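You operate a simulated robot arm through the tools that you are given. There is no shell and no other tool.

Carry out the task below with a simulated robot arm. There is one attempt and no reset: what you move stays moved.

Task
Set the controls near the top of the steel workbench. At the end: the tester power switch is switched on; the mode knob is turned to cycle; the voltage knob is turned to 12 V; the trim knob is turned to full left; whatever was shut is shut again. Leave all else as you found it, and nothing knocked over.

Only the result counts: the job must be done as asked and must still hold three seconds after the hand-in. Knocking over, shifting, dropping, spilling or breaking anything else fails it.

Robot
A 7-joint arm with a two-finger parallel gripper, fixed in place. Base frame: the origin is at the foot of the arm, x ahead of it, y to its left, z up; the work surface is at about z = 0.009. Lengths are in m, angles in degrees, forces in N, time in s.
With the tool pointing down near the work surface it reaches from about 0.26 to 0.68 m from the base axis. Its first joint turns from -166.0 to 166.0 degrees. Payload 2.5 kg.
The TCP is the grasp point between the finger pads, 0.03 m short of the fingertips. In the tool frame z runs along the fingers and y along their closing line. The gripper opens to 0.094 m. The fingers are 0.028 m wide and 0.01 m thick; the gripper's body (0.05 by 0.096 m) begins 0.055 m behind the TCP.
Orientation is told as [roll, pitch, yaw] about the base's x, y, z axes, in that order, counted from this pose: with the fingers straight down and closing along the base's y, the tool's x points along the base's -x, its y along +y and its z along -z.

Tools
- The arm moves only by the tool jog_arm. Its argument "rows" is a list of rows, each a list of 7 numbers: the shift along the tool's x, y, z in m, then the turn, a rotation vector about the tool's x, y, z in degrees, then the opening, from 0 (shut) to 1 (fully open). In form: [[x, y, z, wx, wy, wz, claw], ...]. A call has 1 to 20 rows; each row shifts and turns the commanded pose from where the row before left it, along the tool's axes as they then stand. Each row takes 0.2 s and may step no farther than 0.05 m and 8.6 degrees from the row before; otherwise, or with a gripper value out of range, the whole call is refused. Where a pose cannot be reached the arm comes as near as it can. A force on the tool above 40 N (or 10 N above the force at the start of the call, whichever is more), or a blocked arm, ends the call early, and 0.2 s more pass. Each finger travels about 0.072 m/s and halts on what it meets, pressing with about 35 N; the grip force reading is that of the motor and also rises with nothing between the fingers. The clock runs only during rows and for 0.2 s after the last one: add rows that do not move to give the fingers time. It gives the time, the measured TCP pose, the force on the tool (base axes), the opening and the grip force at its end, in the units of the frame above (readings bear some noise), with the torque about the TCP (base axes, N m) and any sound that the robot's microphone picked up, and new pictures: "views" is both (left out), scene, wrist or none.
- Cameras (640 x 400 px; columns grow to the right, rows downward): "scene" is fixed at [0.3983, -0.4992, 0.644]; the picture's right is [0.08, 1.00, 0.00], its down [0.69, -0.05, -0.72] and it looks along [-0.72, 0.06, -0.69] (base axes); focal length 371 px, centre (320, 200). "wrist" rides on the gripper at [0.076, 0.014, -0.102] in the tool frame; the picture's right is [-0.18, 0.98, 0.00], its down [-0.75, -0.14, -0.64] and it looks along [-0.63, -0.12, 0.77] (tool axes); focal length 243 px, centre (320, 200). There is no depth. A picture from a camera that has moved, and an enlarged one, comes with that camera's place and axes in the base frame and with its lens.
- zoom(camera, box): a new picture of the part [left, top, right, bottom] of that camera's present view, enlarged. No time passes.
- sign_off(): hands the job in; it is judged then, once.

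Nothing tells you positions but the pictures and the camera data. Unless the task says otherwise, let go and move clear before handing in.

The tools are called after "Emit:" as name(argument=value, ...) on one line, values as JSON. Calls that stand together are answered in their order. jog_arm: Moves the arm, as the interface text tells. Its arguments: {"type":"object","properties":{"rows":{"type":"array"},"views":{"type":"string","enum":["both","scene","wrist","none"]}},"required":["rows"]} The other tools are called the same way: zoom (camera, box) takes an enlarged picture of a part of a camera's view; sign_off () hands the job in.

At the start:

```text
clock: 0.0
eef_pos: [-0.0134, -0.5299, 0.3476]
tool_rot: [0.0, -0.1, 0.0]
ft_force: [0.7, 0.3, -0.2]
wrist_torque: [-0.01, 0.02, 0.0]
gripper_width: 0.0941
finger_force: 0.0
```

scene: 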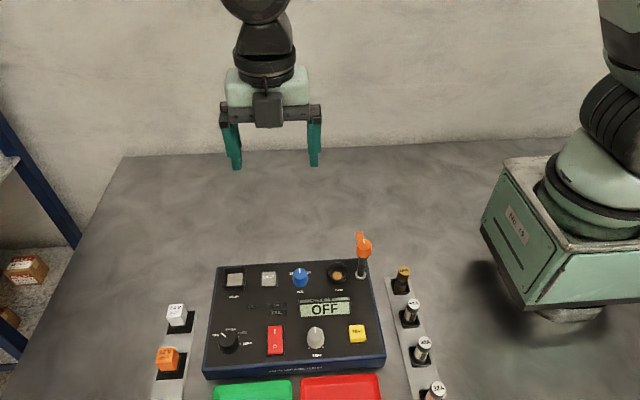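
wrist: 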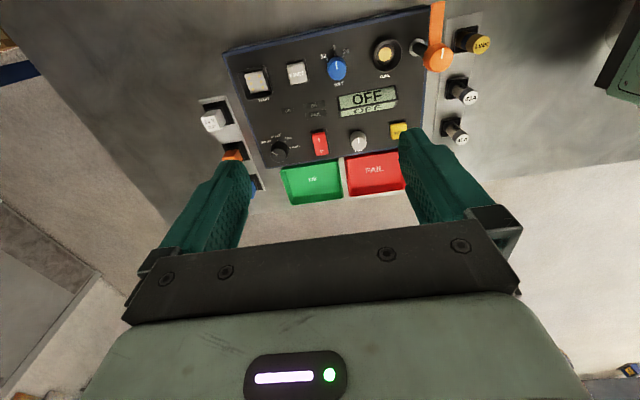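

I see a tester panel with knobs, switches and a display reading OFF, flanked by two racks of parts. I'll zoom in for the labels before moving.

Emit:
zoom(camera="scene", box=[200, 250, 400, 390])

Emit:
zoom(camera="wrist", box=[190, 0, 510, 210])

Emit:
zoom(camera="scene", box=[200, 310, 300, 380])

Emit:
zoom(camera="scene", box=[290, 230, 390, 300])

```text
2.86 times, centred on (300, 320) of scene
camera zoom: at [0.3983, -0.4992, 0.644], right [0.08, 1.0, 0.0], down [0.69, -0.05, -0.72], along [-0.72, 0.06, -0.69], focal length 1060 px, centre (377, -143)
```

zoom: 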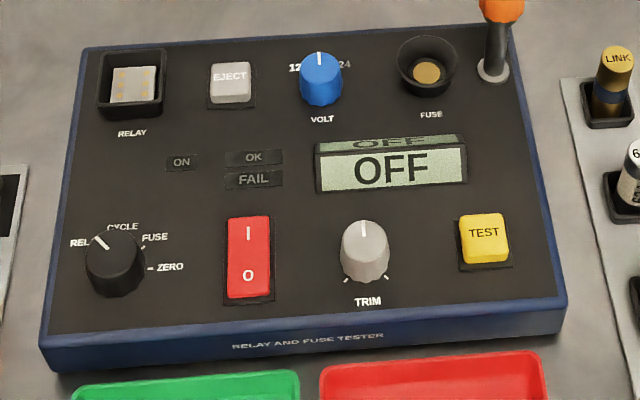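

```text
1.90 times, centred on (350, 105) of wrist
camera zoom: at [-0.0884, -0.5165, 0.4489], right [0.18, 0.98, 0.0], down [0.75, -0.14, 0.64], along [0.63, -0.12, -0.77], focal length 462 px, centre (263, 381)
```

zoom: 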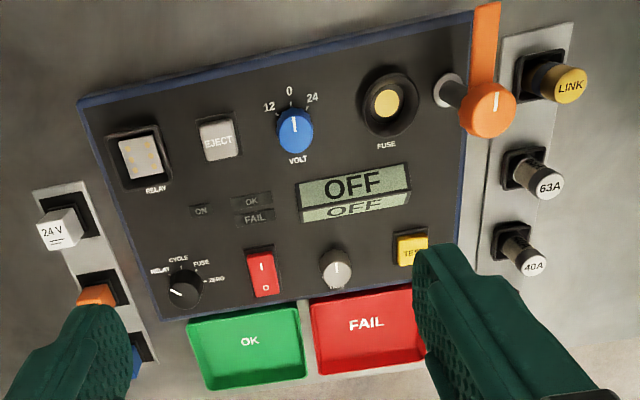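

```text
5.71 times, centred on (250, 345) of scene
camera zoom: at [0.3983, -0.4992, 0.644], right [0.08, 1.0, 0.0], down [0.69, -0.05, -0.72], along [-0.72, 0.06, -0.69], focal length 2121 px, centre (720, -629)
```

zoom: 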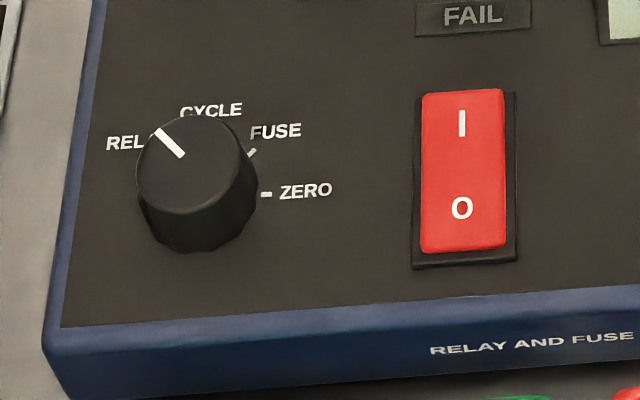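

```text
5.71 times, centred on (340, 265) of scene
camera zoom: at [0.3983, -0.4992, 0.644], right [0.08, 1.0, 0.0], down [0.69, -0.05, -0.72], along [-0.72, 0.06, -0.69], focal length 2121 px, centre (206, -171)
```

zoom: 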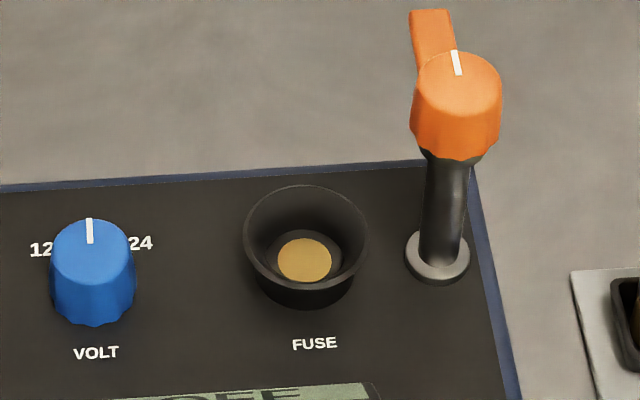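

The tester sits flat, with its top at about z = 0.045, spanning x from -0.05 to 0.145 and y from -0.66 to -0.37. The front row at x≈0.11 holds the mode knob (y≈-0.62), red rocker (-0.55), trim (-0.48) and TEST (-0.41), and the volt knob is near (-0.006, -0.50). I'll hover over the rocker with the gripper shut for a closer look.

Emit:
jog_arm(rows=[[-0.022, -0.004, 0.0295, 0, 0, 0, 0.5], [-0.022, -0.004, 0.0295, 0, 0, 0, 0.0], [-0.022, -0.004, 0.0295, 0, 0, 0, 0.0], [-0.022, -0.004, 0.0295, 0, 0, 0, 0.0], [-0.022, -0.004, 0.0295, 0, 0, 0, 0.0], [0, 0, 0, 0, 0, 0, 0]], views="both")

```text
clock: 1.4
eef_pos: [0.0968, -0.549, 0.2006]
tool_rot: [-0.1, 0.1, -0.1]
ft_force: [0.7, -0.1, -0.1]
wrist_torque: [0.03, -0.01, -0.01]
gripper_width: 0.0002
finger_force: 33.1
camera wrist: at [0.0219, -0.5354, 0.3018], right [0.19, 0.98, 0.0], down [0.75, -0.14, 0.64], along [0.63, -0.12, -0.77], focal length 243 px, centre (320, 200)
```

scene: 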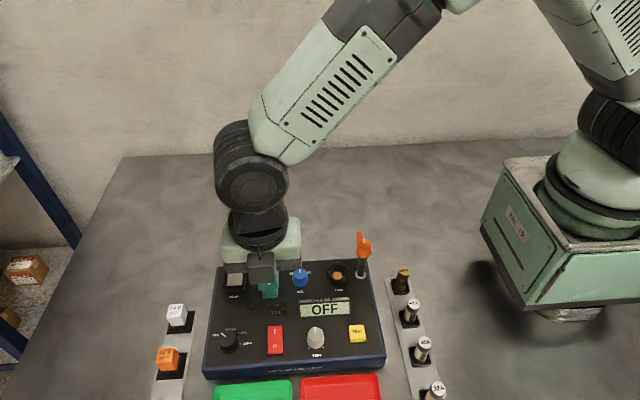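
wrist: 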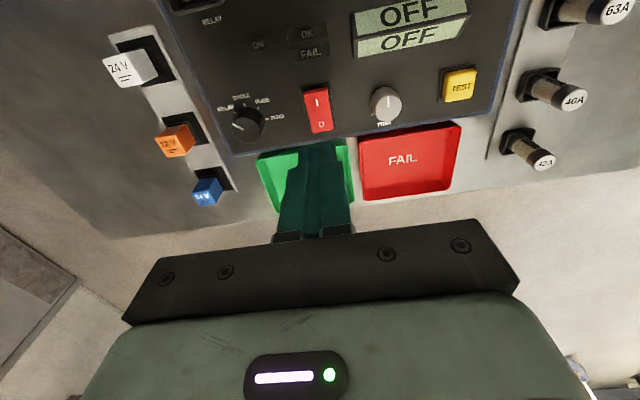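

The arm is hovering over the rocker with the gripper shut. I'll enlarge the wrist view to refine the positions.

Emit:
zoom(camera="wrist", box=[200, 60, 360, 160])

Emit:
zoom(camera="wrist", box=[340, 50, 500, 150])

Emit:
zoom(camera="scene", box=[250, 305, 350, 375])

```text
4.00 times, centred on (280, 110) of wrist
camera zoom: at [0.0219, -0.5354, 0.3018], right [0.19, 0.98, 0.0], down [0.75, -0.14, 0.64], along [0.63, -0.12, -0.77], focal length 970 px, centre (480, 560)
```

zoom: 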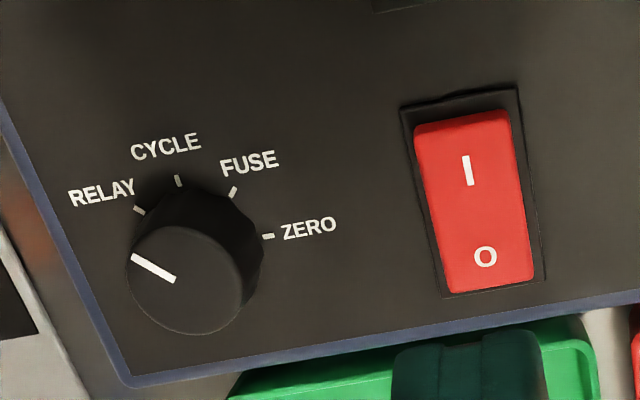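

```text
4.00 times, centred on (420, 100) of wrist
camera zoom: at [0.0219, -0.5354, 0.3018], right [0.19, 0.98, 0.0], down [0.75, -0.14, 0.64], along [0.63, -0.12, -0.77], focal length 970 px, centre (-80, 600)
```

zoom: 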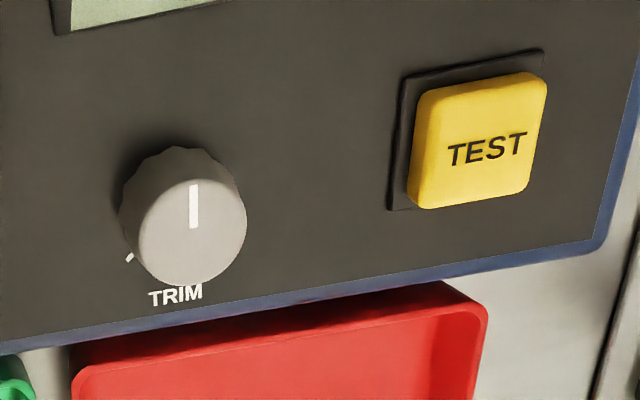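

```text
5.71 times, centred on (300, 340) of scene
camera zoom: at [0.3983, -0.4992, 0.644], right [0.08, 1.0, 0.0], down [0.69, -0.05, -0.72], along [-0.72, 0.06, -0.69], focal length 2121 px, centre (434, -600)
```

zoom: 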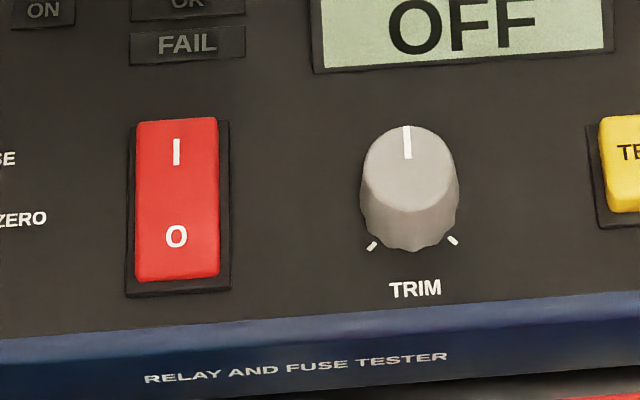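

The mode knob centre works out to (0.110, -0.628) and it points at RELAY. The rocker is centred at (0.110, -0.553), with "I" on the -x end. I'll tilt the shut fingers by 17° so one fingertip edge lands on the I end, then move down to just above it.

Emit:
jog_arm(rows=[[0, 0, 0, 0, -8.5, 0, 0], [0, 0, 0, 0, -8.5, 0, 0], [0.0081, -0.0013, 0.0308, 0, 0, 0, 0], [0.0081, -0.0013, 0.0308, 0, 0, 0, 0], [0.0081, -0.0013, 0.0308, 0, 0, 0, 0], [0, 0, 0, 0, 0, 0, 0]], views="both")

```text
clock: 2.8
eef_pos: [0.0989, -0.5533, 0.1056]
tool_rot: [0.0, -17.0, -0.1]
ft_force: [0.9, -0.1, -0.5]
wrist_torque: [0.01, 0.0, 0.0]
gripper_width: 0.0002
finger_force: 33.2
camera wrist: at [-0.002, -0.5399, 0.1791], right [0.18, 0.98, 0.05], down [0.53, -0.14, 0.83], along [0.83, -0.12, -0.55], focal length 243 px, centre (320, 200)
```

scene: 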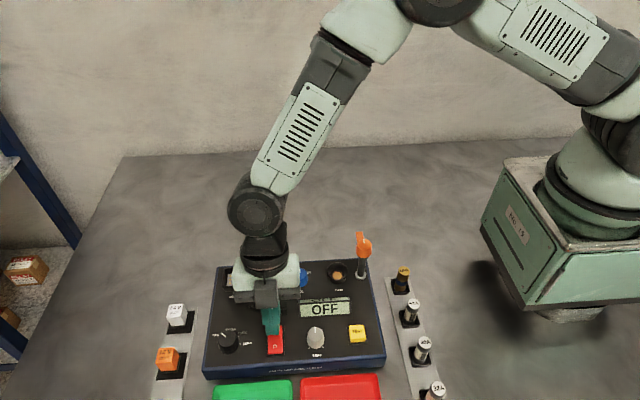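
wrist: 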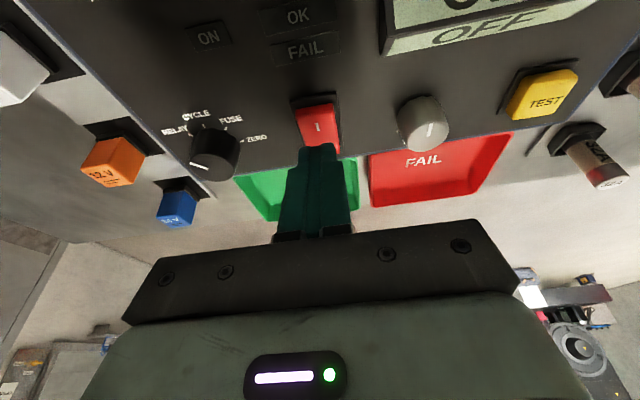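

Emit:
zoom(camera="wrist", box=[240, 70, 400, 170])

Emit:
zoom(camera="scene", box=[220, 290, 320, 370])

```text
4.00 times, centred on (320, 120) of wrist
camera zoom: at [-0.002, -0.5399, 0.1791], right [0.18, 0.98, 0.05], down [0.53, -0.14, 0.83], along [0.83, -0.12, -0.55], focal length 970 px, centre (320, 520)
```

zoom: 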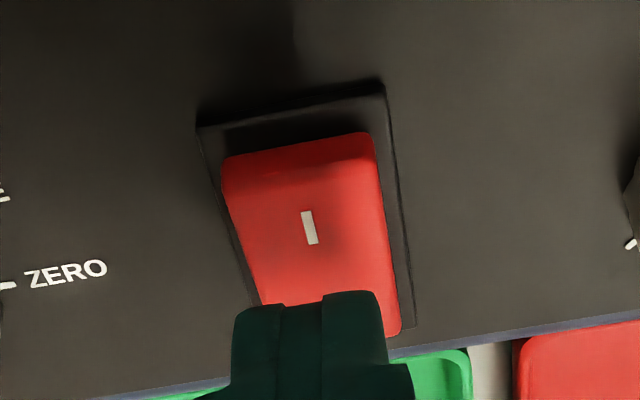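

```text
5.00 times, centred on (270, 330) of scene
camera zoom: at [0.3983, -0.4992, 0.644], right [0.08, 1.0, 0.0], down [0.69, -0.05, -0.72], along [-0.72, 0.06, -0.69], focal length 1856 px, centre (570, -450)
```

zoom: 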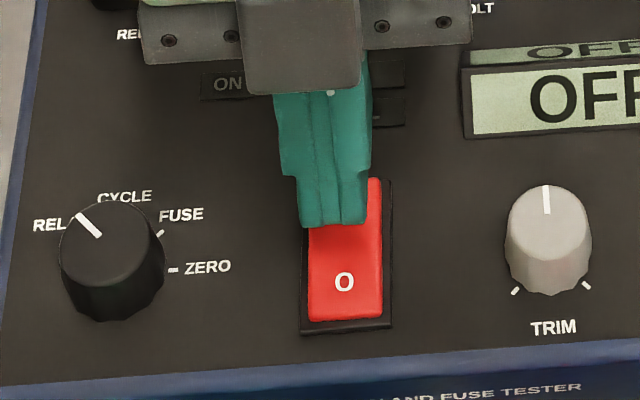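

The fingertip edge is above the I end of the rocker and about 18 mm up. I'll lower it in small steps and watch the force.

Emit:
jog_arm(rows=[[0.0012, 0.0007, 0.0038, 0, 0, 0, 0], [0.0012, 0.0005, 0.0038, 0, 0, 0, 0], [0.0012, 0, 0.0038, 0, 0, 0, 0], [0.0009, 0, 0.0029, 0, 0, 0, 0], [0, 0, 0, 0, 0, 0, 0]], views="none")

```text
clock: 4.0
eef_pos: [0.0997, -0.5528, 0.0903]
tool_rot: [0.1, -17.0, 0.0]
ft_force: [0.1, 0.0, 0.1]
wrist_torque: [0.01, 0.01, 0.0]
gripper_width: 0.0001
finger_force: 33.2
```

Emit:
jog_arm(rows=[[0.0006, 0, 0.0019, 0, 0, 0, 0], [0.0006, 0, 0.0019, 0, 0, 0, 0], [0, 0, 0, 0, 0, 0, 0]], views="scene")

```text
clock: 4.8
eef_pos: [0.1013, -0.5517, 0.0875]
tool_rot: [0.0, -16.9, -0.1]
ft_force: [-1.9, 3.2, 8.1]
wrist_torque: [0.12, 0.12, 0.01]
gripper_width: 0.0003
finger_force: 32.9
```

scene: 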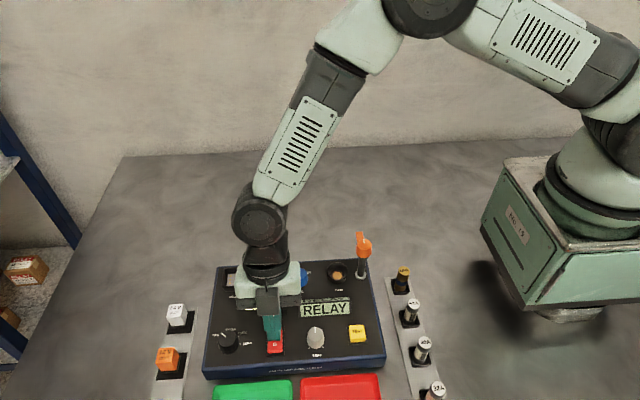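

The display now reads RELAY, so the tester is on. I'll back off, straighten the tool, and move above the mode knob.

Emit:
jog_arm(rows=[[-0.0117, 0, -0.0383, 0, 0, 0, 0], [-0.0117, 0, -0.0383, 0, 0, 0, 0.3], [0, 0, 0, 0, 8.5, 0, 0.6], [0, 0, 0, 0, 8.5, 0, 0.6], [-0.0043, -0.038, 0, 0, 0, 0, 0.6], [-0.0043, -0.038, 0.0, 0, 0, 0, 0.6], [0, 0, 0, 0, 0, 0, 0.6]], views="both")

```text
clock: 6.4
eef_pos: [0.1074, -0.6294, 0.1672]
tool_rot: [0.0, 0.0, -0.1]
ft_force: [-0.3, 0.6, -0.2]
wrist_torque: [-0.01, -0.04, -0.01]
gripper_width: 0.0562
finger_force: 0.0
camera wrist: at [0.0336, -0.616, 0.2679], right [0.18, 0.98, 0.0], down [0.75, -0.14, 0.64], along [0.63, -0.12, -0.77], focal length 243 px, centre (320, 200)
```

scene: 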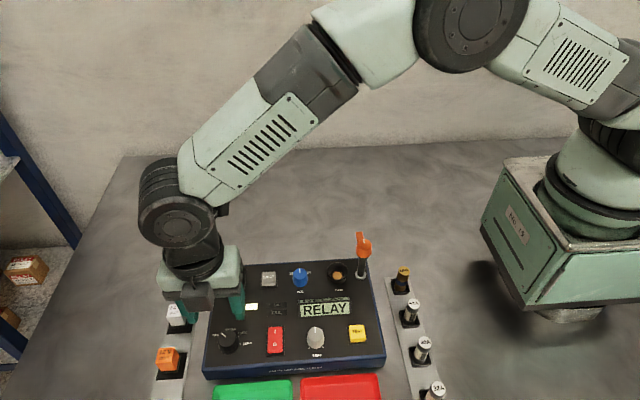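
wrist: 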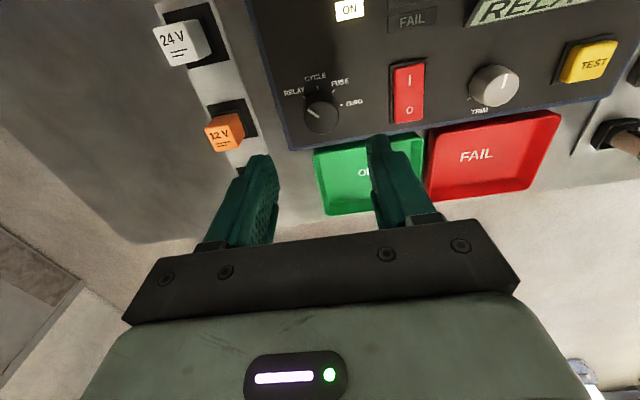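

The ON light is lit, so power is confirmed. I'll zoom in to centre on the mode knob.

Emit:
zoom(camera="wrist", box=[260, 60, 420, 160])

Emit:
zoom(camera="scene", box=[150, 280, 270, 370])

```text
4.00 times, centred on (340, 110) of wrist
camera zoom: at [0.0336, -0.616, 0.2679], right [0.18, 0.98, 0.0], down [0.75, -0.14, 0.64], along [0.63, -0.12, -0.77], focal length 970 px, centre (240, 560)
```

zoom: 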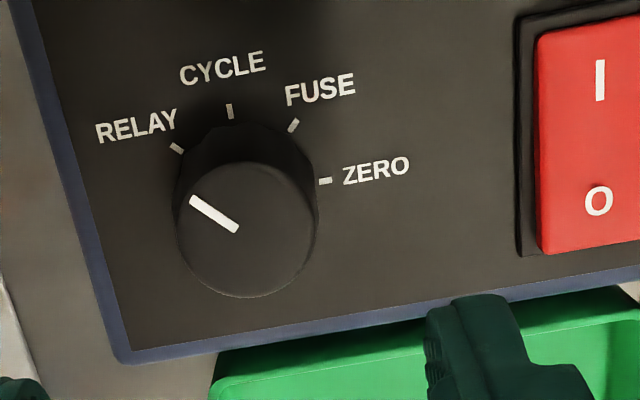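

```text
4.44 times, centred on (210, 325) of scene
camera zoom: at [0.3983, -0.4992, 0.644], right [0.08, 1.0, 0.0], down [0.69, -0.05, -0.72], along [-0.72, 0.06, -0.69], focal length 1649 px, centre (809, -356)
```

zoom: 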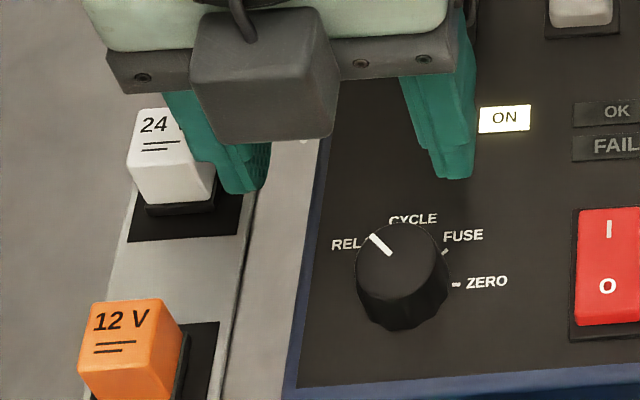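

The knob centre is confirmed at (0.110, -0.629) with its top at z≈0.065. I'll lower the open fingers around it and close.

Emit:
jog_arm(rows=[[-0.0013, 0, 0.03, 0, 0, 0, 0.6], [-0.0013, 0, 0.03, 0, 0, 0, 0.6], [0, 0, 0.02, 0, 0, 0, 0.6], [0, 0, 0.006, 0, 0, 0, 0.6], [0, 0, 0, 0, 0, 0, 0.6]], views="both")

```text
clock: 7.6
eef_pos: [0.1119, -0.6284, 0.0806]
tool_rot: [0.1, -0.1, 0.0]
ft_force: [-1.1, -0.2, -0.7]
wrist_torque: [0.03, -0.02, 0.04]
gripper_width: 0.0564
finger_force: 0.0
camera wrist: at [0.0363, -0.6154, 0.1814], right [0.18, 0.98, 0.0], down [0.75, -0.14, 0.64], along [0.63, -0.12, -0.77], focal length 243 px, centre (320, 200)
```

scene: 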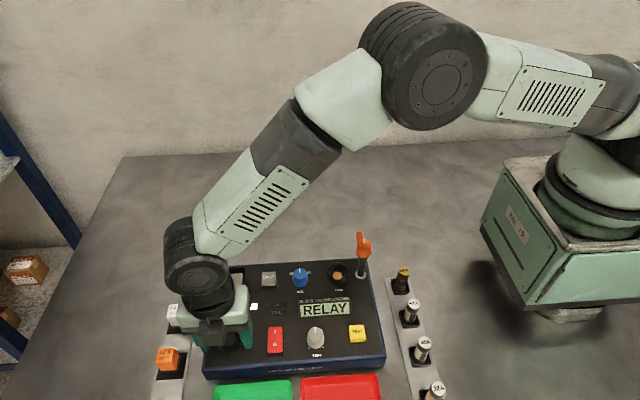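
wrist: 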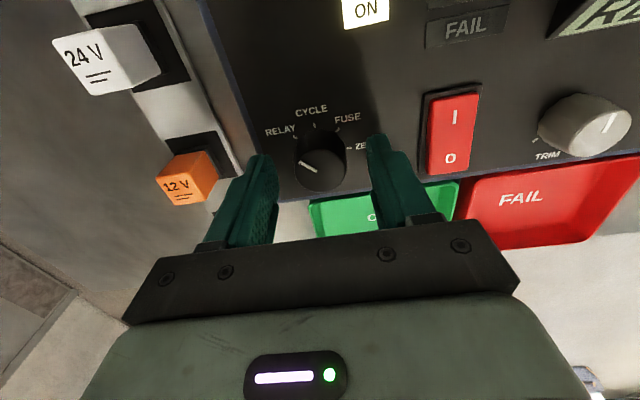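

The fingers straddle the knob cleanly, so I'll close on it.

Emit:
jog_arm(rows=[[0, 0, 0, 0, 0, 0, 0.4], [0, 0, 0, 0, 0, 0, 0.25], [0, 0, 0, 0, 0, 0, 0.25]], views="wrist")

```text
clock: 8.4
eef_pos: [0.1112, -0.6291, 0.08]
tool_rot: [0.1, 0.0, 0.0]
ft_force: [-0.5, 3.1, 2.2]
wrist_torque: [0.1, 0.03, 0.02]
gripper_width: 0.0308
finger_force: 44.9
camera wrist: at [0.0363, -0.6151, 0.1814], right [0.18, 0.98, 0.0], down [0.75, -0.14, 0.64], along [0.63, -0.12, -0.77], focal length 243 px, centre (320, 200)
```

wrist: 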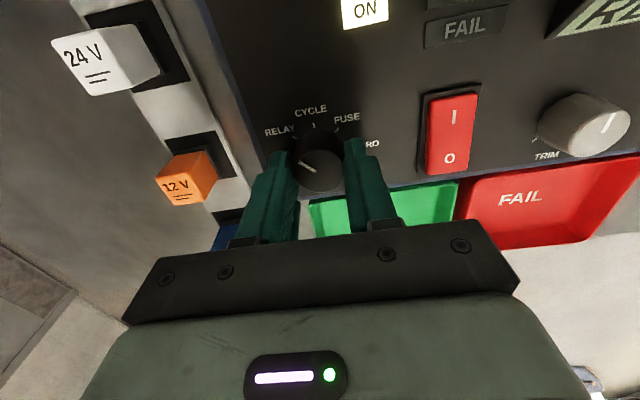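

I have the knob gripped at a width of 0.031. Next I'll turn it 45° clockwise seen from above, from RELAY to CYCLE.

Emit:
jog_arm(rows=[[0, 0, 0, 0, 0, 7.5, 0.25], [0, 0, 0, 0, 0, 7.5, 0.25], [0, 0, 0, 0, 0, 7.5, 0.25], [0, 0, 0, 0, 0, 7.5, 0.25], [0, 0, 0, 0, 0, 7.5, 0.25], [0, 0, 0, 0, 0, 7.5, 0.25], [0, 0, 0, 0, 0, 0, 0.25]], views="both")

```text
clock: 10.0
eef_pos: [0.1099, -0.6283, 0.0809]
tool_rot: [-0.1, 0.0, -45.1]
ft_force: [-2.4, -1.6, 3.7]
wrist_torque: [0.5, 0.76, 0.0]
gripper_width: 0.0307
finger_force: 45.2
camera wrist: at [0.0685, -0.566, 0.1813], right [0.83, 0.56, 0.0], down [0.43, -0.63, 0.64], along [0.36, -0.53, -0.77], focal length 243 px, centre (320, 200)
```

scene: 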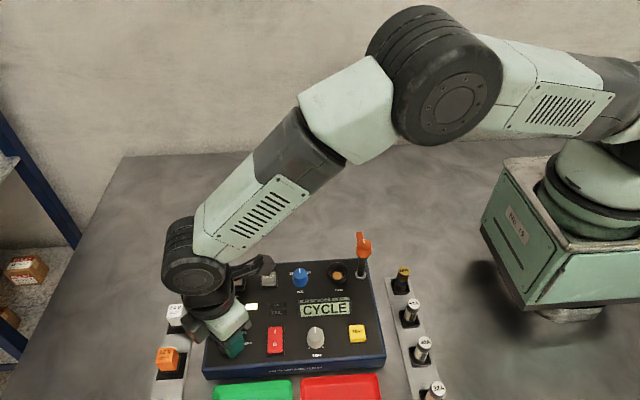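
wrist: 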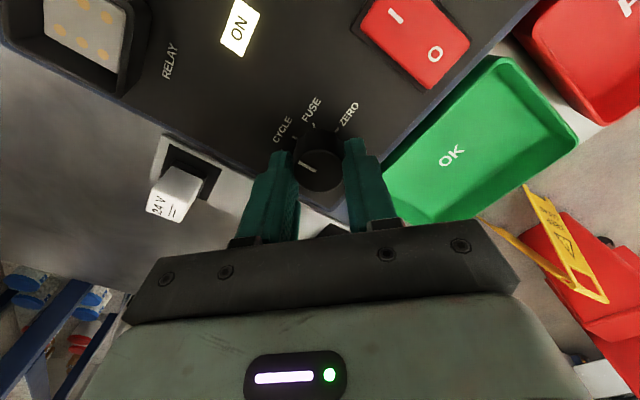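

The display reads CYCLE, so I'll let go, rise straight up and check the pointer.

Emit:
jog_arm(rows=[[0, 0, 0, 0, 0, 0, 0.5], [0, 0, 0, 0, 0, 0, 0.6], [0, 0, -0.03, 0, 0, 0, 0.6], [0, 0, -0.04, 0, 0, 0, 0.6], [0, 0, -0.02, 0, 0, -8.5, 0.6], [0, 0, 0, 0, 0, -8.5, 0.6], [0, 0, 0, 0, 0, -8.5, 0.6], [0, 0, 0, 0, 0, -8.5, 0.6], [0, 0, 0, 0, 0, -8.5, 0.6], [0, 0, 0, 0, 0, -2.5, 0.6], [0, 0, 0, 0, 0, 0, 0.6]], views="both")

Emit:
zoom(camera="wrist", box=[260, 60, 420, 160])

Emit:
zoom(camera="scene", box=[200, 250, 400, 390])

```text
clock: 12.4
eef_pos: [0.1116, -0.6276, 0.171]
tool_rot: [0.0, -0.1, 0.0]
ft_force: [0.3, 0.5, -0.6]
wrist_torque: [0.03, -0.01, 0.0]
gripper_width: 0.0567
finger_force: 0.1
camera wrist: at [0.036, -0.6152, 0.2709], right [0.18, 0.98, 0.0], down [0.75, -0.14, 0.64], along [0.63, -0.12, -0.77], focal length 243 px, centre (320, 200)
```

scene: 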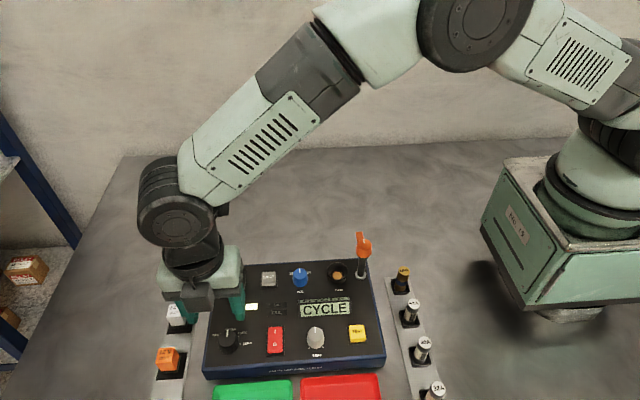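
wrist: 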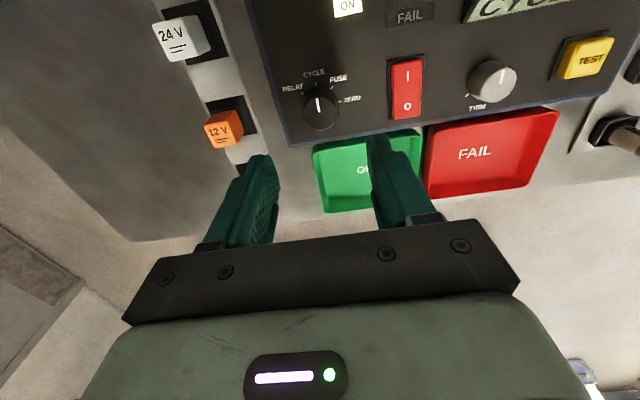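

```text
4.00 times, centred on (340, 110) of wrist
camera zoom: at [0.036, -0.6152, 0.2709], right [0.18, 0.98, 0.0], down [0.75, -0.14, 0.64], along [0.63, -0.12, -0.77], focal length 970 px, centre (240, 560)
```

zoom: 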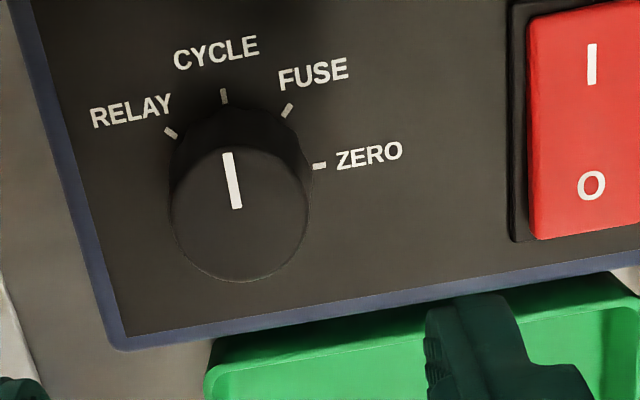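

```text
2.86 times, centred on (300, 320) of scene
camera zoom: at [0.3983, -0.4992, 0.644], right [0.08, 1.0, 0.0], down [0.69, -0.05, -0.72], along [-0.72, 0.06, -0.69], focal length 1060 px, centre (377, -143)
```

zoom: 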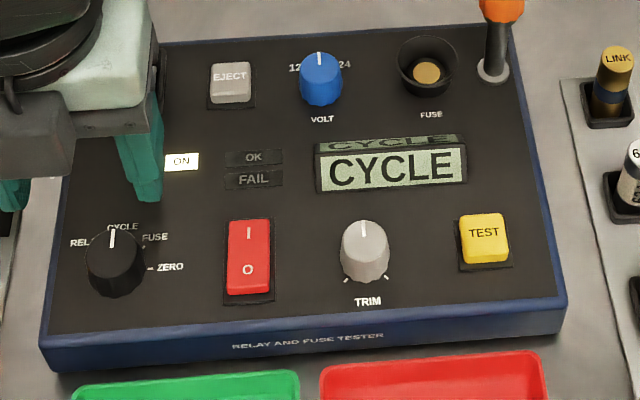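

The mode pointer sits on CYCLE. Next I'll move above the trim knob near (0.112, -0.485).

Emit:
jog_arm(rows=[[0, 0.036, 0, 0, 0, 0, 0.5], [0, 0.036, 0, 0, 0, 0, 0.5], [0, 0.036, 0, 0, 0, 0, 0.5], [0, 0.035, 0, 0, 0, 0, 0.5], [0, 0, 0, 0, 0, 0, 0.5]], views="both")

Emit:
zoom(camera="wrist", box=[240, 50, 400, 150])

```text
clock: 13.6
eef_pos: [0.1119, -0.4847, 0.1712]
tool_rot: [0.0, 0.0, 0.0]
ft_force: [0.3, 0.7, -0.9]
wrist_torque: [-0.02, 0.02, -0.03]
gripper_width: 0.0472
finger_force: 0.0
camera wrist: at [0.0367, -0.4715, 0.271], right [0.18, 0.98, 0.0], down [0.75, -0.14, 0.64], along [0.63, -0.12, -0.77], focal length 243 px, centre (320, 200)
```

scene: 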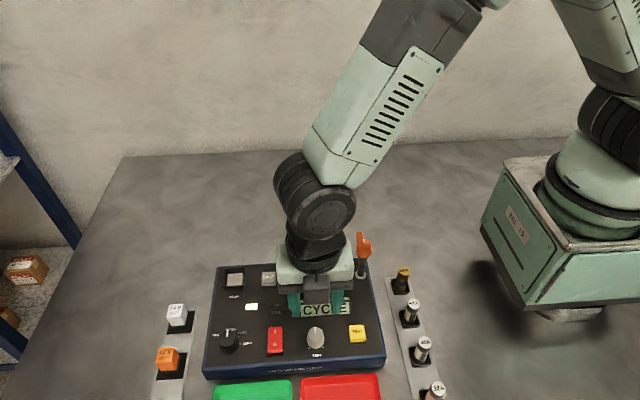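
wrist: 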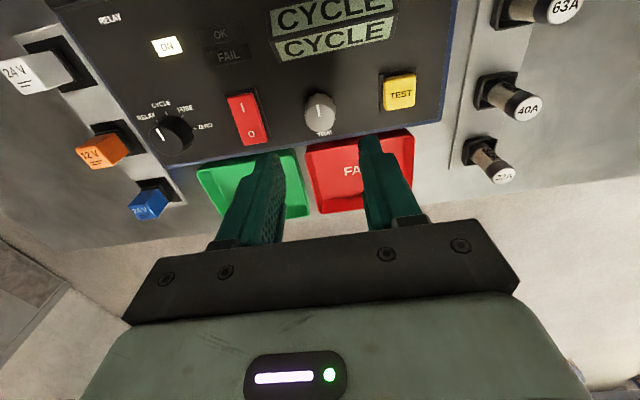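

```text
4.00 times, centred on (320, 100) of wrist
camera zoom: at [0.0367, -0.4715, 0.271], right [0.18, 0.98, 0.0], down [0.75, -0.14, 0.64], along [0.63, -0.12, -0.77], focal length 970 px, centre (320, 600)
```

zoom: 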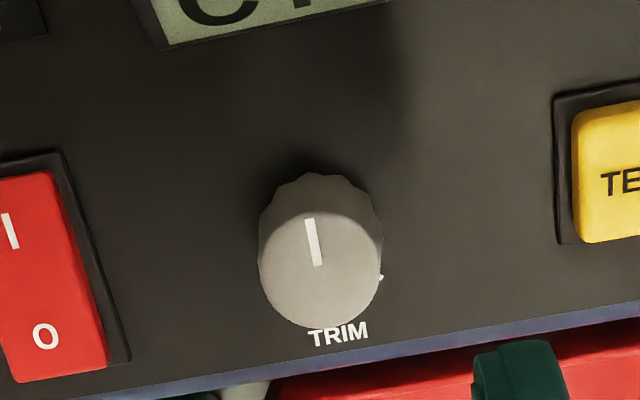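

The trim centre is about (0.1128, -0.4855) with its top at z≈0.07. It needs a turn of about 135° counter-clockwise, so I'll pre-turn the hand 68° clockwise in the air first.

Emit:
jog_arm(rows=[[-0.001, -0.0006, 0, 0, 0, 8.5, 0.5], [0, 0, 0, 0, 0, 8.5, 0.5], [0, 0, 0, 0, 0, 8.5, 0.5], [0, 0, 0, 0, 0, 8.5, 0.5], [0, 0, 0, 0, 0, 8.5, 0.5], [0, 0, 0, 0, 0, 8.5, 0.5], [0, 0, 0, 0, 0, 8.5, 0.5], [0, 0, 0, 0, 0, 8.5, 0.5], [0, 0, 0, 0, 0, 0, 0.5]], views="both")

```text
clock: 15.6
eef_pos: [0.1127, -0.486, 0.1704]
tool_rot: [0.0, -0.1, -68.2]
ft_force: [-0.2, 0.1, 0.3]
wrist_torque: [-0.05, -0.02, 0.0]
gripper_width: 0.0471
finger_force: 0.0
camera wrist: at [0.0984, -0.4112, 0.2711], right [0.98, 0.19, 0.0], down [0.15, -0.75, 0.64], along [0.12, -0.63, -0.77], focal length 243 px, centre (320, 200)
```

scene: 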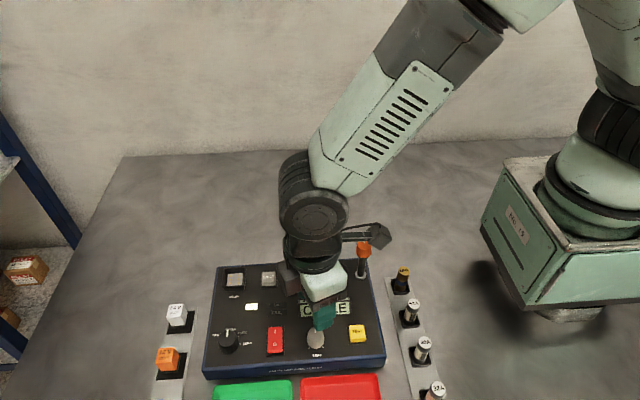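
wrist: 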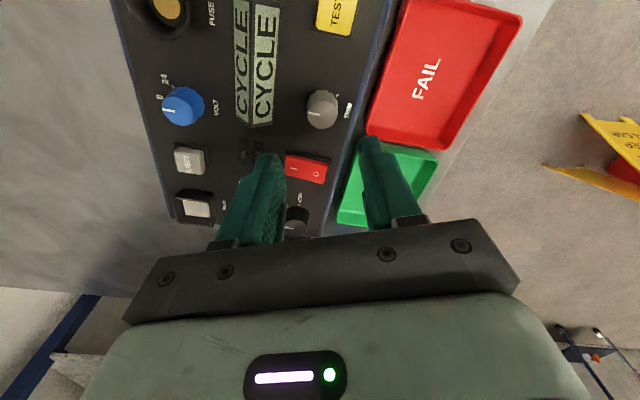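

Emit:
zoom(camera="wrist", box=[240, 60, 400, 160])

```text
4.00 times, centred on (320, 110) of wrist
camera zoom: at [0.0984, -0.4112, 0.2711], right [0.98, 0.19, 0.0], down [0.15, -0.75, 0.64], along [0.12, -0.63, -0.77], focal length 970 px, centre (320, 560)
```

zoom: 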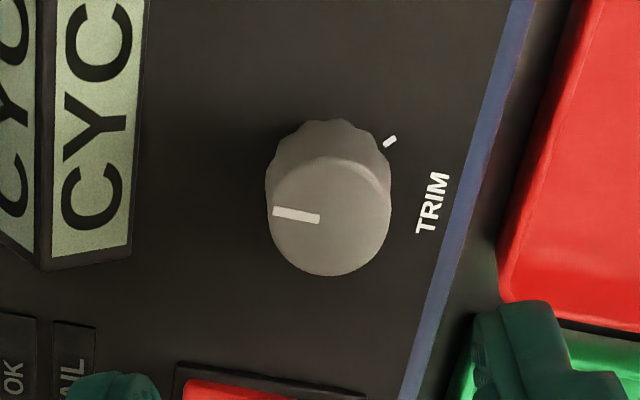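

The refined trim centre is (0.114, -0.486). I'll descend around it and close.

Emit:
jog_arm(rows=[[-0.0005, 0.0014, 0.03, 0, 0, 0, 0.5], [0, 0, 0.03, 0, 0, 0, 0.5], [0, 0, 0.02, 0, 0, 0, 0.5], [0, 0, 0.0084, 0, 0, 0, 0.5], [0, 0, 0, 0, 0, 0, 0.5]], views="both")

```text
clock: 16.8
eef_pos: [0.1137, -0.4863, 0.0818]
tool_rot: [-0.1, 0.1, -68.0]
ft_force: [0.1, 0.4, -0.9]
wrist_torque: [0.01, 0.0, -0.02]
gripper_width: 0.0471
finger_force: 0.1
camera wrist: at [0.1, -0.4113, 0.1823], right [0.98, 0.2, 0.0], down [0.15, -0.75, 0.64], along [0.13, -0.63, -0.77], focal length 243 px, centre (320, 200)
```

scene: 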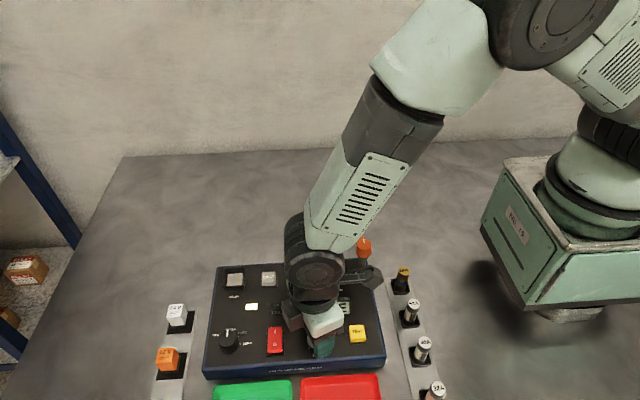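
wrist: 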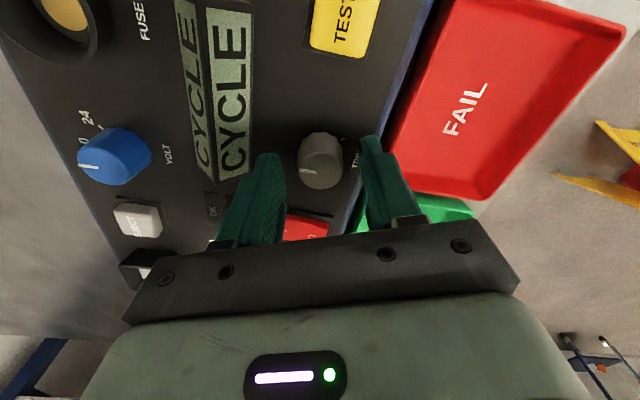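

Emit:
jog_arm(rows=[[0, 0, 0, 0, 0, 0, 0.3], [0, 0, 0, 0, 0, 0, 0.2], [0, 0, 0, 0, 0, 0, 0.2]], views="wrist")

```text
clock: 17.6
eef_pos: [0.1139, -0.4853, 0.0822]
tool_rot: [0.0, 0.0, -68.0]
ft_force: [2.7, 0.0, -2.9]
wrist_torque: [-0.02, -0.1, 0.01]
gripper_width: 0.027
finger_force: 45.0
camera wrist: at [0.1003, -0.4112, 0.1823], right [0.98, 0.2, 0.0], down [0.15, -0.75, 0.64], along [0.13, -0.63, -0.77], focal length 243 px, centre (320, 200)
```

wrist: 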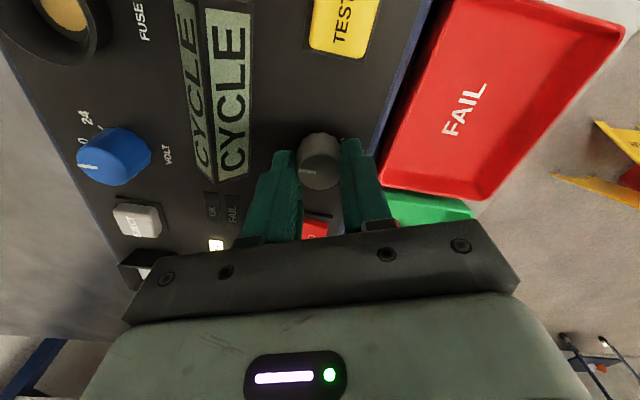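

The trim is gripped at a width of 0.027, so I'll turn it counter-clockwise by 120° and check.

Emit:
jog_arm(rows=[[0, 0, 0, 0, 0, -8, 0.2], [0, 0, 0, 0, 0, -8, 0.2], [0, 0, 0, 0, 0, -8, 0.2], [0, 0, 0, 0, 0, -8, 0.2], [0, 0, 0, 0, 0, -8, 0.2], [0, 0, 0, 0, 0, -8, 0.2], [0, 0, 0, 0, 0, -8, 0.2], [0, 0, 0, 0, 0, -8, 0.2], [0, 0, 0, 0, 0, -8, 0.2], [0, 0, 0, 0, 0, -8, 0.2], [0, 0, 0, 0, 0, -8, 0.2], [0, 0, 0, 0, 0, -8, 0.2], [0, 0, 0, 0, 0, -8, 0.2], [0, 0, 0, 0, 0, -8, 0.2], [0, 0, 0, 0, 0, -8, 0.2], [0, 0, 0, 0, 0, 0, 0.2]], views="both")

```text
clock: 21.0
eef_pos: [0.1127, -0.4845, 0.0813]
tool_rot: [0.1, -0.1, 52.1]
ft_force: [16.0, 20.7, -2.2]
wrist_torque: [0.47, -0.34, 0.01]
gripper_width: 0.0265
finger_force: 45.2
camera wrist: at [0.0573, -0.5379, 0.1825], right [-0.66, 0.75, 0.0], down [0.57, 0.51, 0.64], along [0.48, 0.43, -0.77], focal length 243 px, centre (320, 200)
```

scene: 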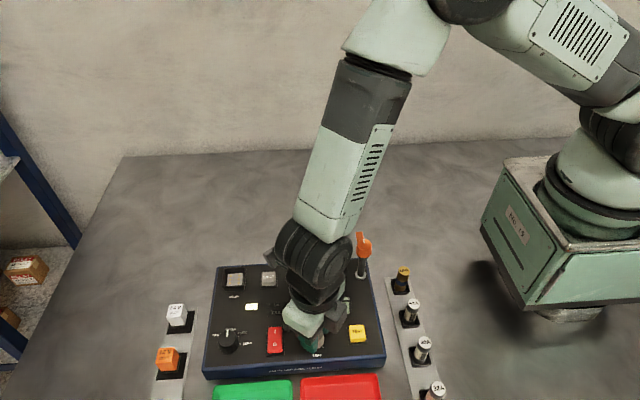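
wrist: 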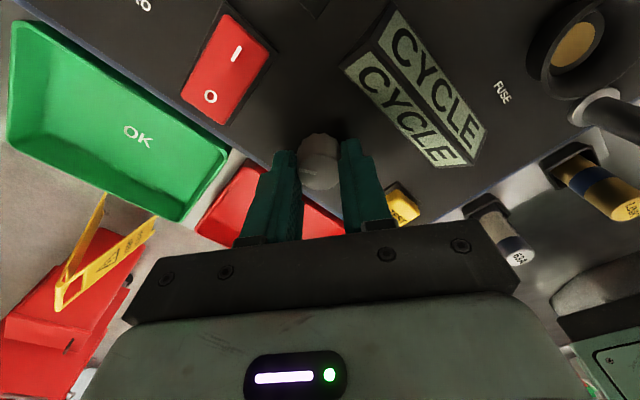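

Emit:
zoom(camera="wrist", box=[260, 110, 380, 185])

Emit:
zoom(camera="scene", box=[270, 300, 370, 370])

```text
5.33 times, centred on (320, 148) of wrist
camera zoom: at [0.0573, -0.5379, 0.1825], right [-0.66, 0.75, 0.0], down [0.57, 0.51, 0.64], along [0.48, 0.43, -0.77], focal length 1294 px, centre (320, 480)
```

zoom: 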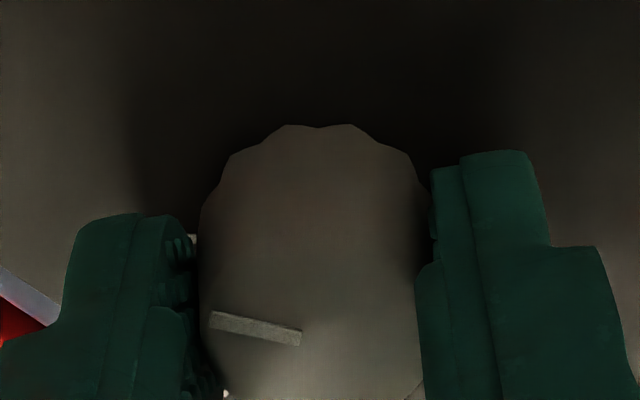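

```text
5.71 times, centred on (320, 335) of scene
camera zoom: at [0.3983, -0.4992, 0.644], right [0.08, 1.0, 0.0], down [0.69, -0.05, -0.72], along [-0.72, 0.06, -0.69], focal length 2121 px, centre (320, -571)
```

zoom: 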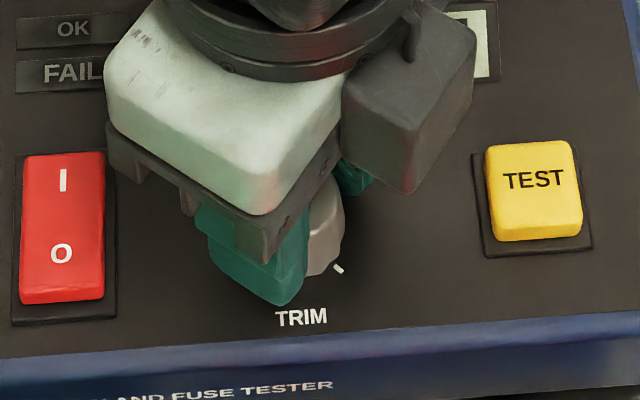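

The trim pointer has turned about 118° with the hand. A side force is building from a small centring offset, so I'll relieve it slightly and continue toward the left stop.

Emit:
jog_arm(rows=[[-0.001, 0, 0, 0, 0, 0, 0.2], [0, 0, 0, 0, 0, 0, 0.2]], views="none")

```text
clock: 21.6
eef_pos: [0.1133, -0.4848, 0.0824]
tool_rot: [0.0, 0.0, 52.0]
ft_force: [12.5, 14.6, -4.1]
wrist_torque: [1.0, -0.81, 0.0]
gripper_width: 0.0264
finger_force: 45.4
```

Emit:
jog_arm(rows=[[-0.0015, 0, 0, 0, 0, 0, 0.2], [0, 0, 0, 0, 0, -7, 0.2], [0, 0, 0, 0, 0, -7, 0.2], [0, 0, 0, 0, 0, 0, 0.2]], views="wrist")

Emit:
zoom(camera="wrist", box=[260, 110, 380, 185])

```text
clock: 22.6
eef_pos: [0.1149, -0.4853, 0.0826]
tool_rot: [0.0, 0.3, 66.0]
ft_force: [1.2, -5.5, -14.2]
wrist_torque: [-0.49, 0.03, -0.01]
gripper_width: 0.0265
finger_force: 45.5
camera wrist: at [0.0713, -0.5498, 0.1829], right [-0.82, 0.57, 0.0], down [0.44, 0.63, 0.64], along [0.36, 0.53, -0.77], focal length 243 px, centre (320, 200)
```

wrist: 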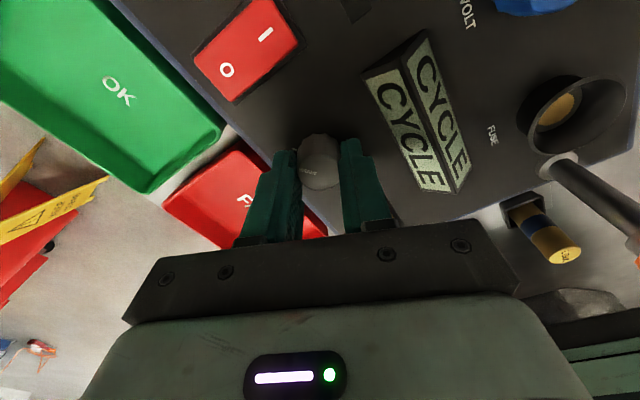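

```text
5.33 times, centred on (320, 148) of wrist
camera zoom: at [0.0713, -0.5498, 0.1829], right [-0.82, 0.57, 0.0], down [0.44, 0.63, 0.64], along [0.36, 0.53, -0.77], focal length 1294 px, centre (320, 480)
```

zoom: 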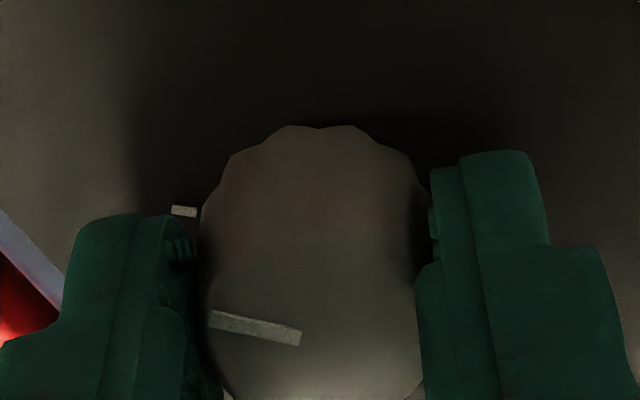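

The knob still turns with the fingers and the pointer is nearly at the left tick. I'll turn a little further to feel for the stop.

Emit:
jog_arm(rows=[[0, 0, 0, 0, 0, -3, 0.2], [0, 0, 0, 0, 0, -3, 0.2], [0, 0, 0, 0, 0, 0, 0.2]], views="wrist")

Emit:
zoom(camera="wrist", box=[260, 110, 380, 185])

```text
clock: 23.4
eef_pos: [0.113, -0.4855, 0.0826]
tool_rot: [0.1, 0.1, 71.9]
ft_force: [-5.8, -12.4, -7.7]
wrist_torque: [0.09, -0.08, -0.35]
gripper_width: 0.0265
finger_force: 45.1
camera wrist: at [0.0783, -0.5539, 0.183], right [-0.88, 0.48, 0.0], down [0.37, 0.67, 0.64], along [0.31, 0.56, -0.77], focal length 243 px, centre (320, 200)
```

wrist: 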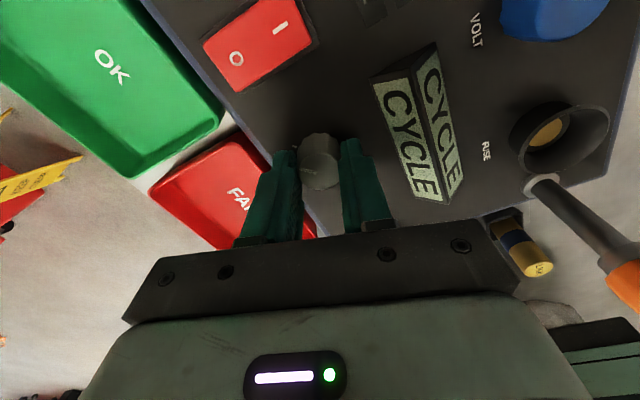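

```text
5.33 times, centred on (320, 148) of wrist
camera zoom: at [0.0783, -0.5539, 0.183], right [-0.88, 0.48, 0.0], down [0.37, 0.67, 0.64], along [0.31, 0.56, -0.77], focal length 1294 px, centre (320, 480)
```

zoom: 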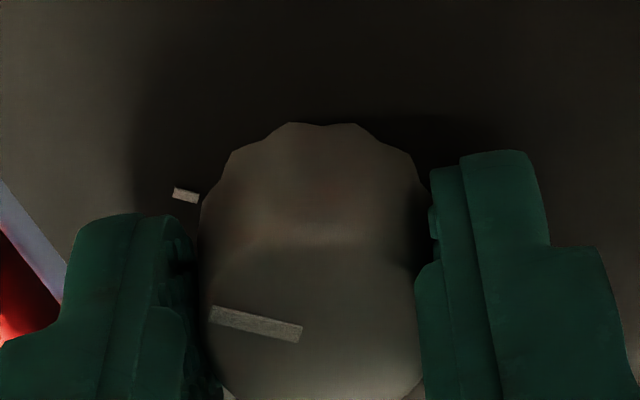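

The torque about z jumped, which means the trim is at its left stop with the pointer on the tick. I'll release, rise and verify.

Emit:
jog_arm(rows=[[0, 0, 0, 0, 0, 0, 0.4], [0, 0, 0, 0, 0, 0, 0.5], [0, 0, -0.03, 0, 0, 0, 0.5], [0, 0, -0.04, 0, 0, 0, 0.5], [0, 0, -0.02, 0, 0, 8.5, 0.5], [0, 0, 0, 0, 0, 8.5, 0.5], [0, 0, 0, 0, 0, 8.5, 0.5], [0, 0, 0, 0, 0, 8.5, 0.5], [0, 0, 0, 0, 0, 8.5, 0.5], [0, 0, 0, 0, 0, 8.5, 0.5], [0, 0, 0, 0, 0, 8.5, 0.5], [0, 0, 0, 0, 0, 8.5, 0.5], [0, 0, 0, 0, 0, 4, 0.5], [0, 0, 0, 0, 0, 0, 0.5]], views="both")

Emit:
zoom(camera="wrist", box=[240, 50, 400, 150])

Emit:
zoom(camera="scene", box=[200, 250, 400, 390])

```text
clock: 26.4
eef_pos: [0.1154, -0.4846, 0.1721]
tool_rot: [0.0, 0.0, -0.1]
ft_force: [0.8, 0.8, -0.4]
wrist_torque: [0.0, -0.07, -0.02]
gripper_width: 0.047
finger_force: 0.1
camera wrist: at [0.0407, -0.4708, 0.2729], right [0.19, 0.98, 0.0], down [0.75, -0.14, 0.64], along [0.63, -0.12, -0.77], focal length 243 px, centre (320, 200)
```

scene: 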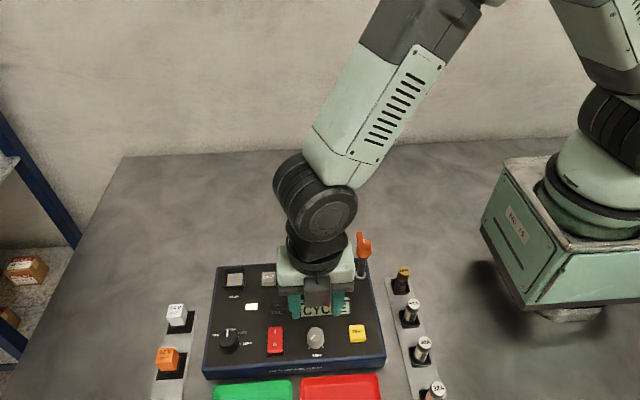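
wrist: 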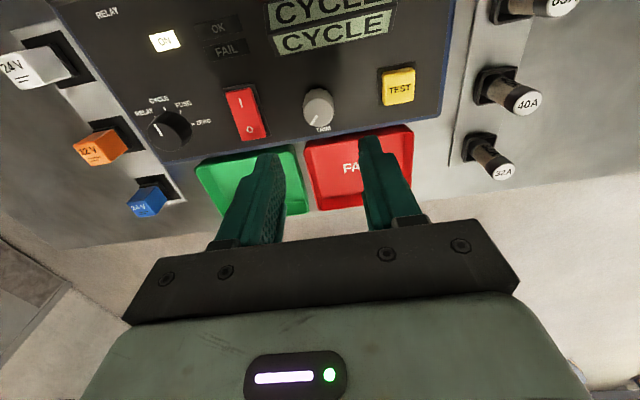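

```text
4.00 times, centred on (320, 100) of wrist
camera zoom: at [0.0407, -0.4708, 0.2729], right [0.19, 0.98, 0.0], down [0.75, -0.14, 0.64], along [0.63, -0.12, -0.77], focal length 970 px, centre (320, 600)
```

zoom: 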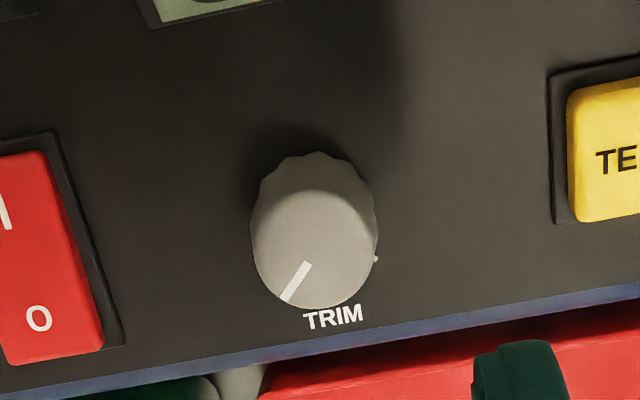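

```text
2.86 times, centred on (300, 320) of scene
camera zoom: at [0.3983, -0.4992, 0.644], right [0.08, 1.0, 0.0], down [0.69, -0.05, -0.72], along [-0.72, 0.06, -0.69], focal length 1060 px, centre (377, -143)
```

zoom: 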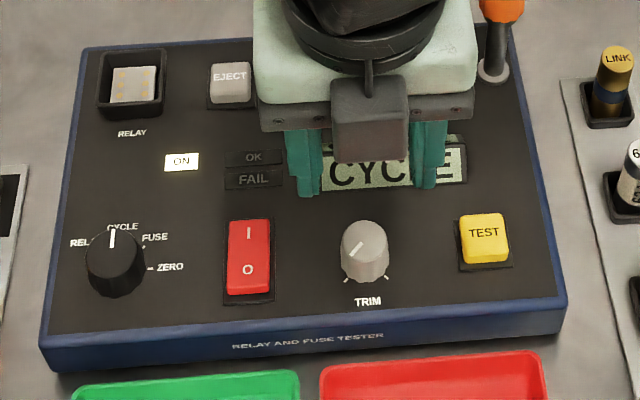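

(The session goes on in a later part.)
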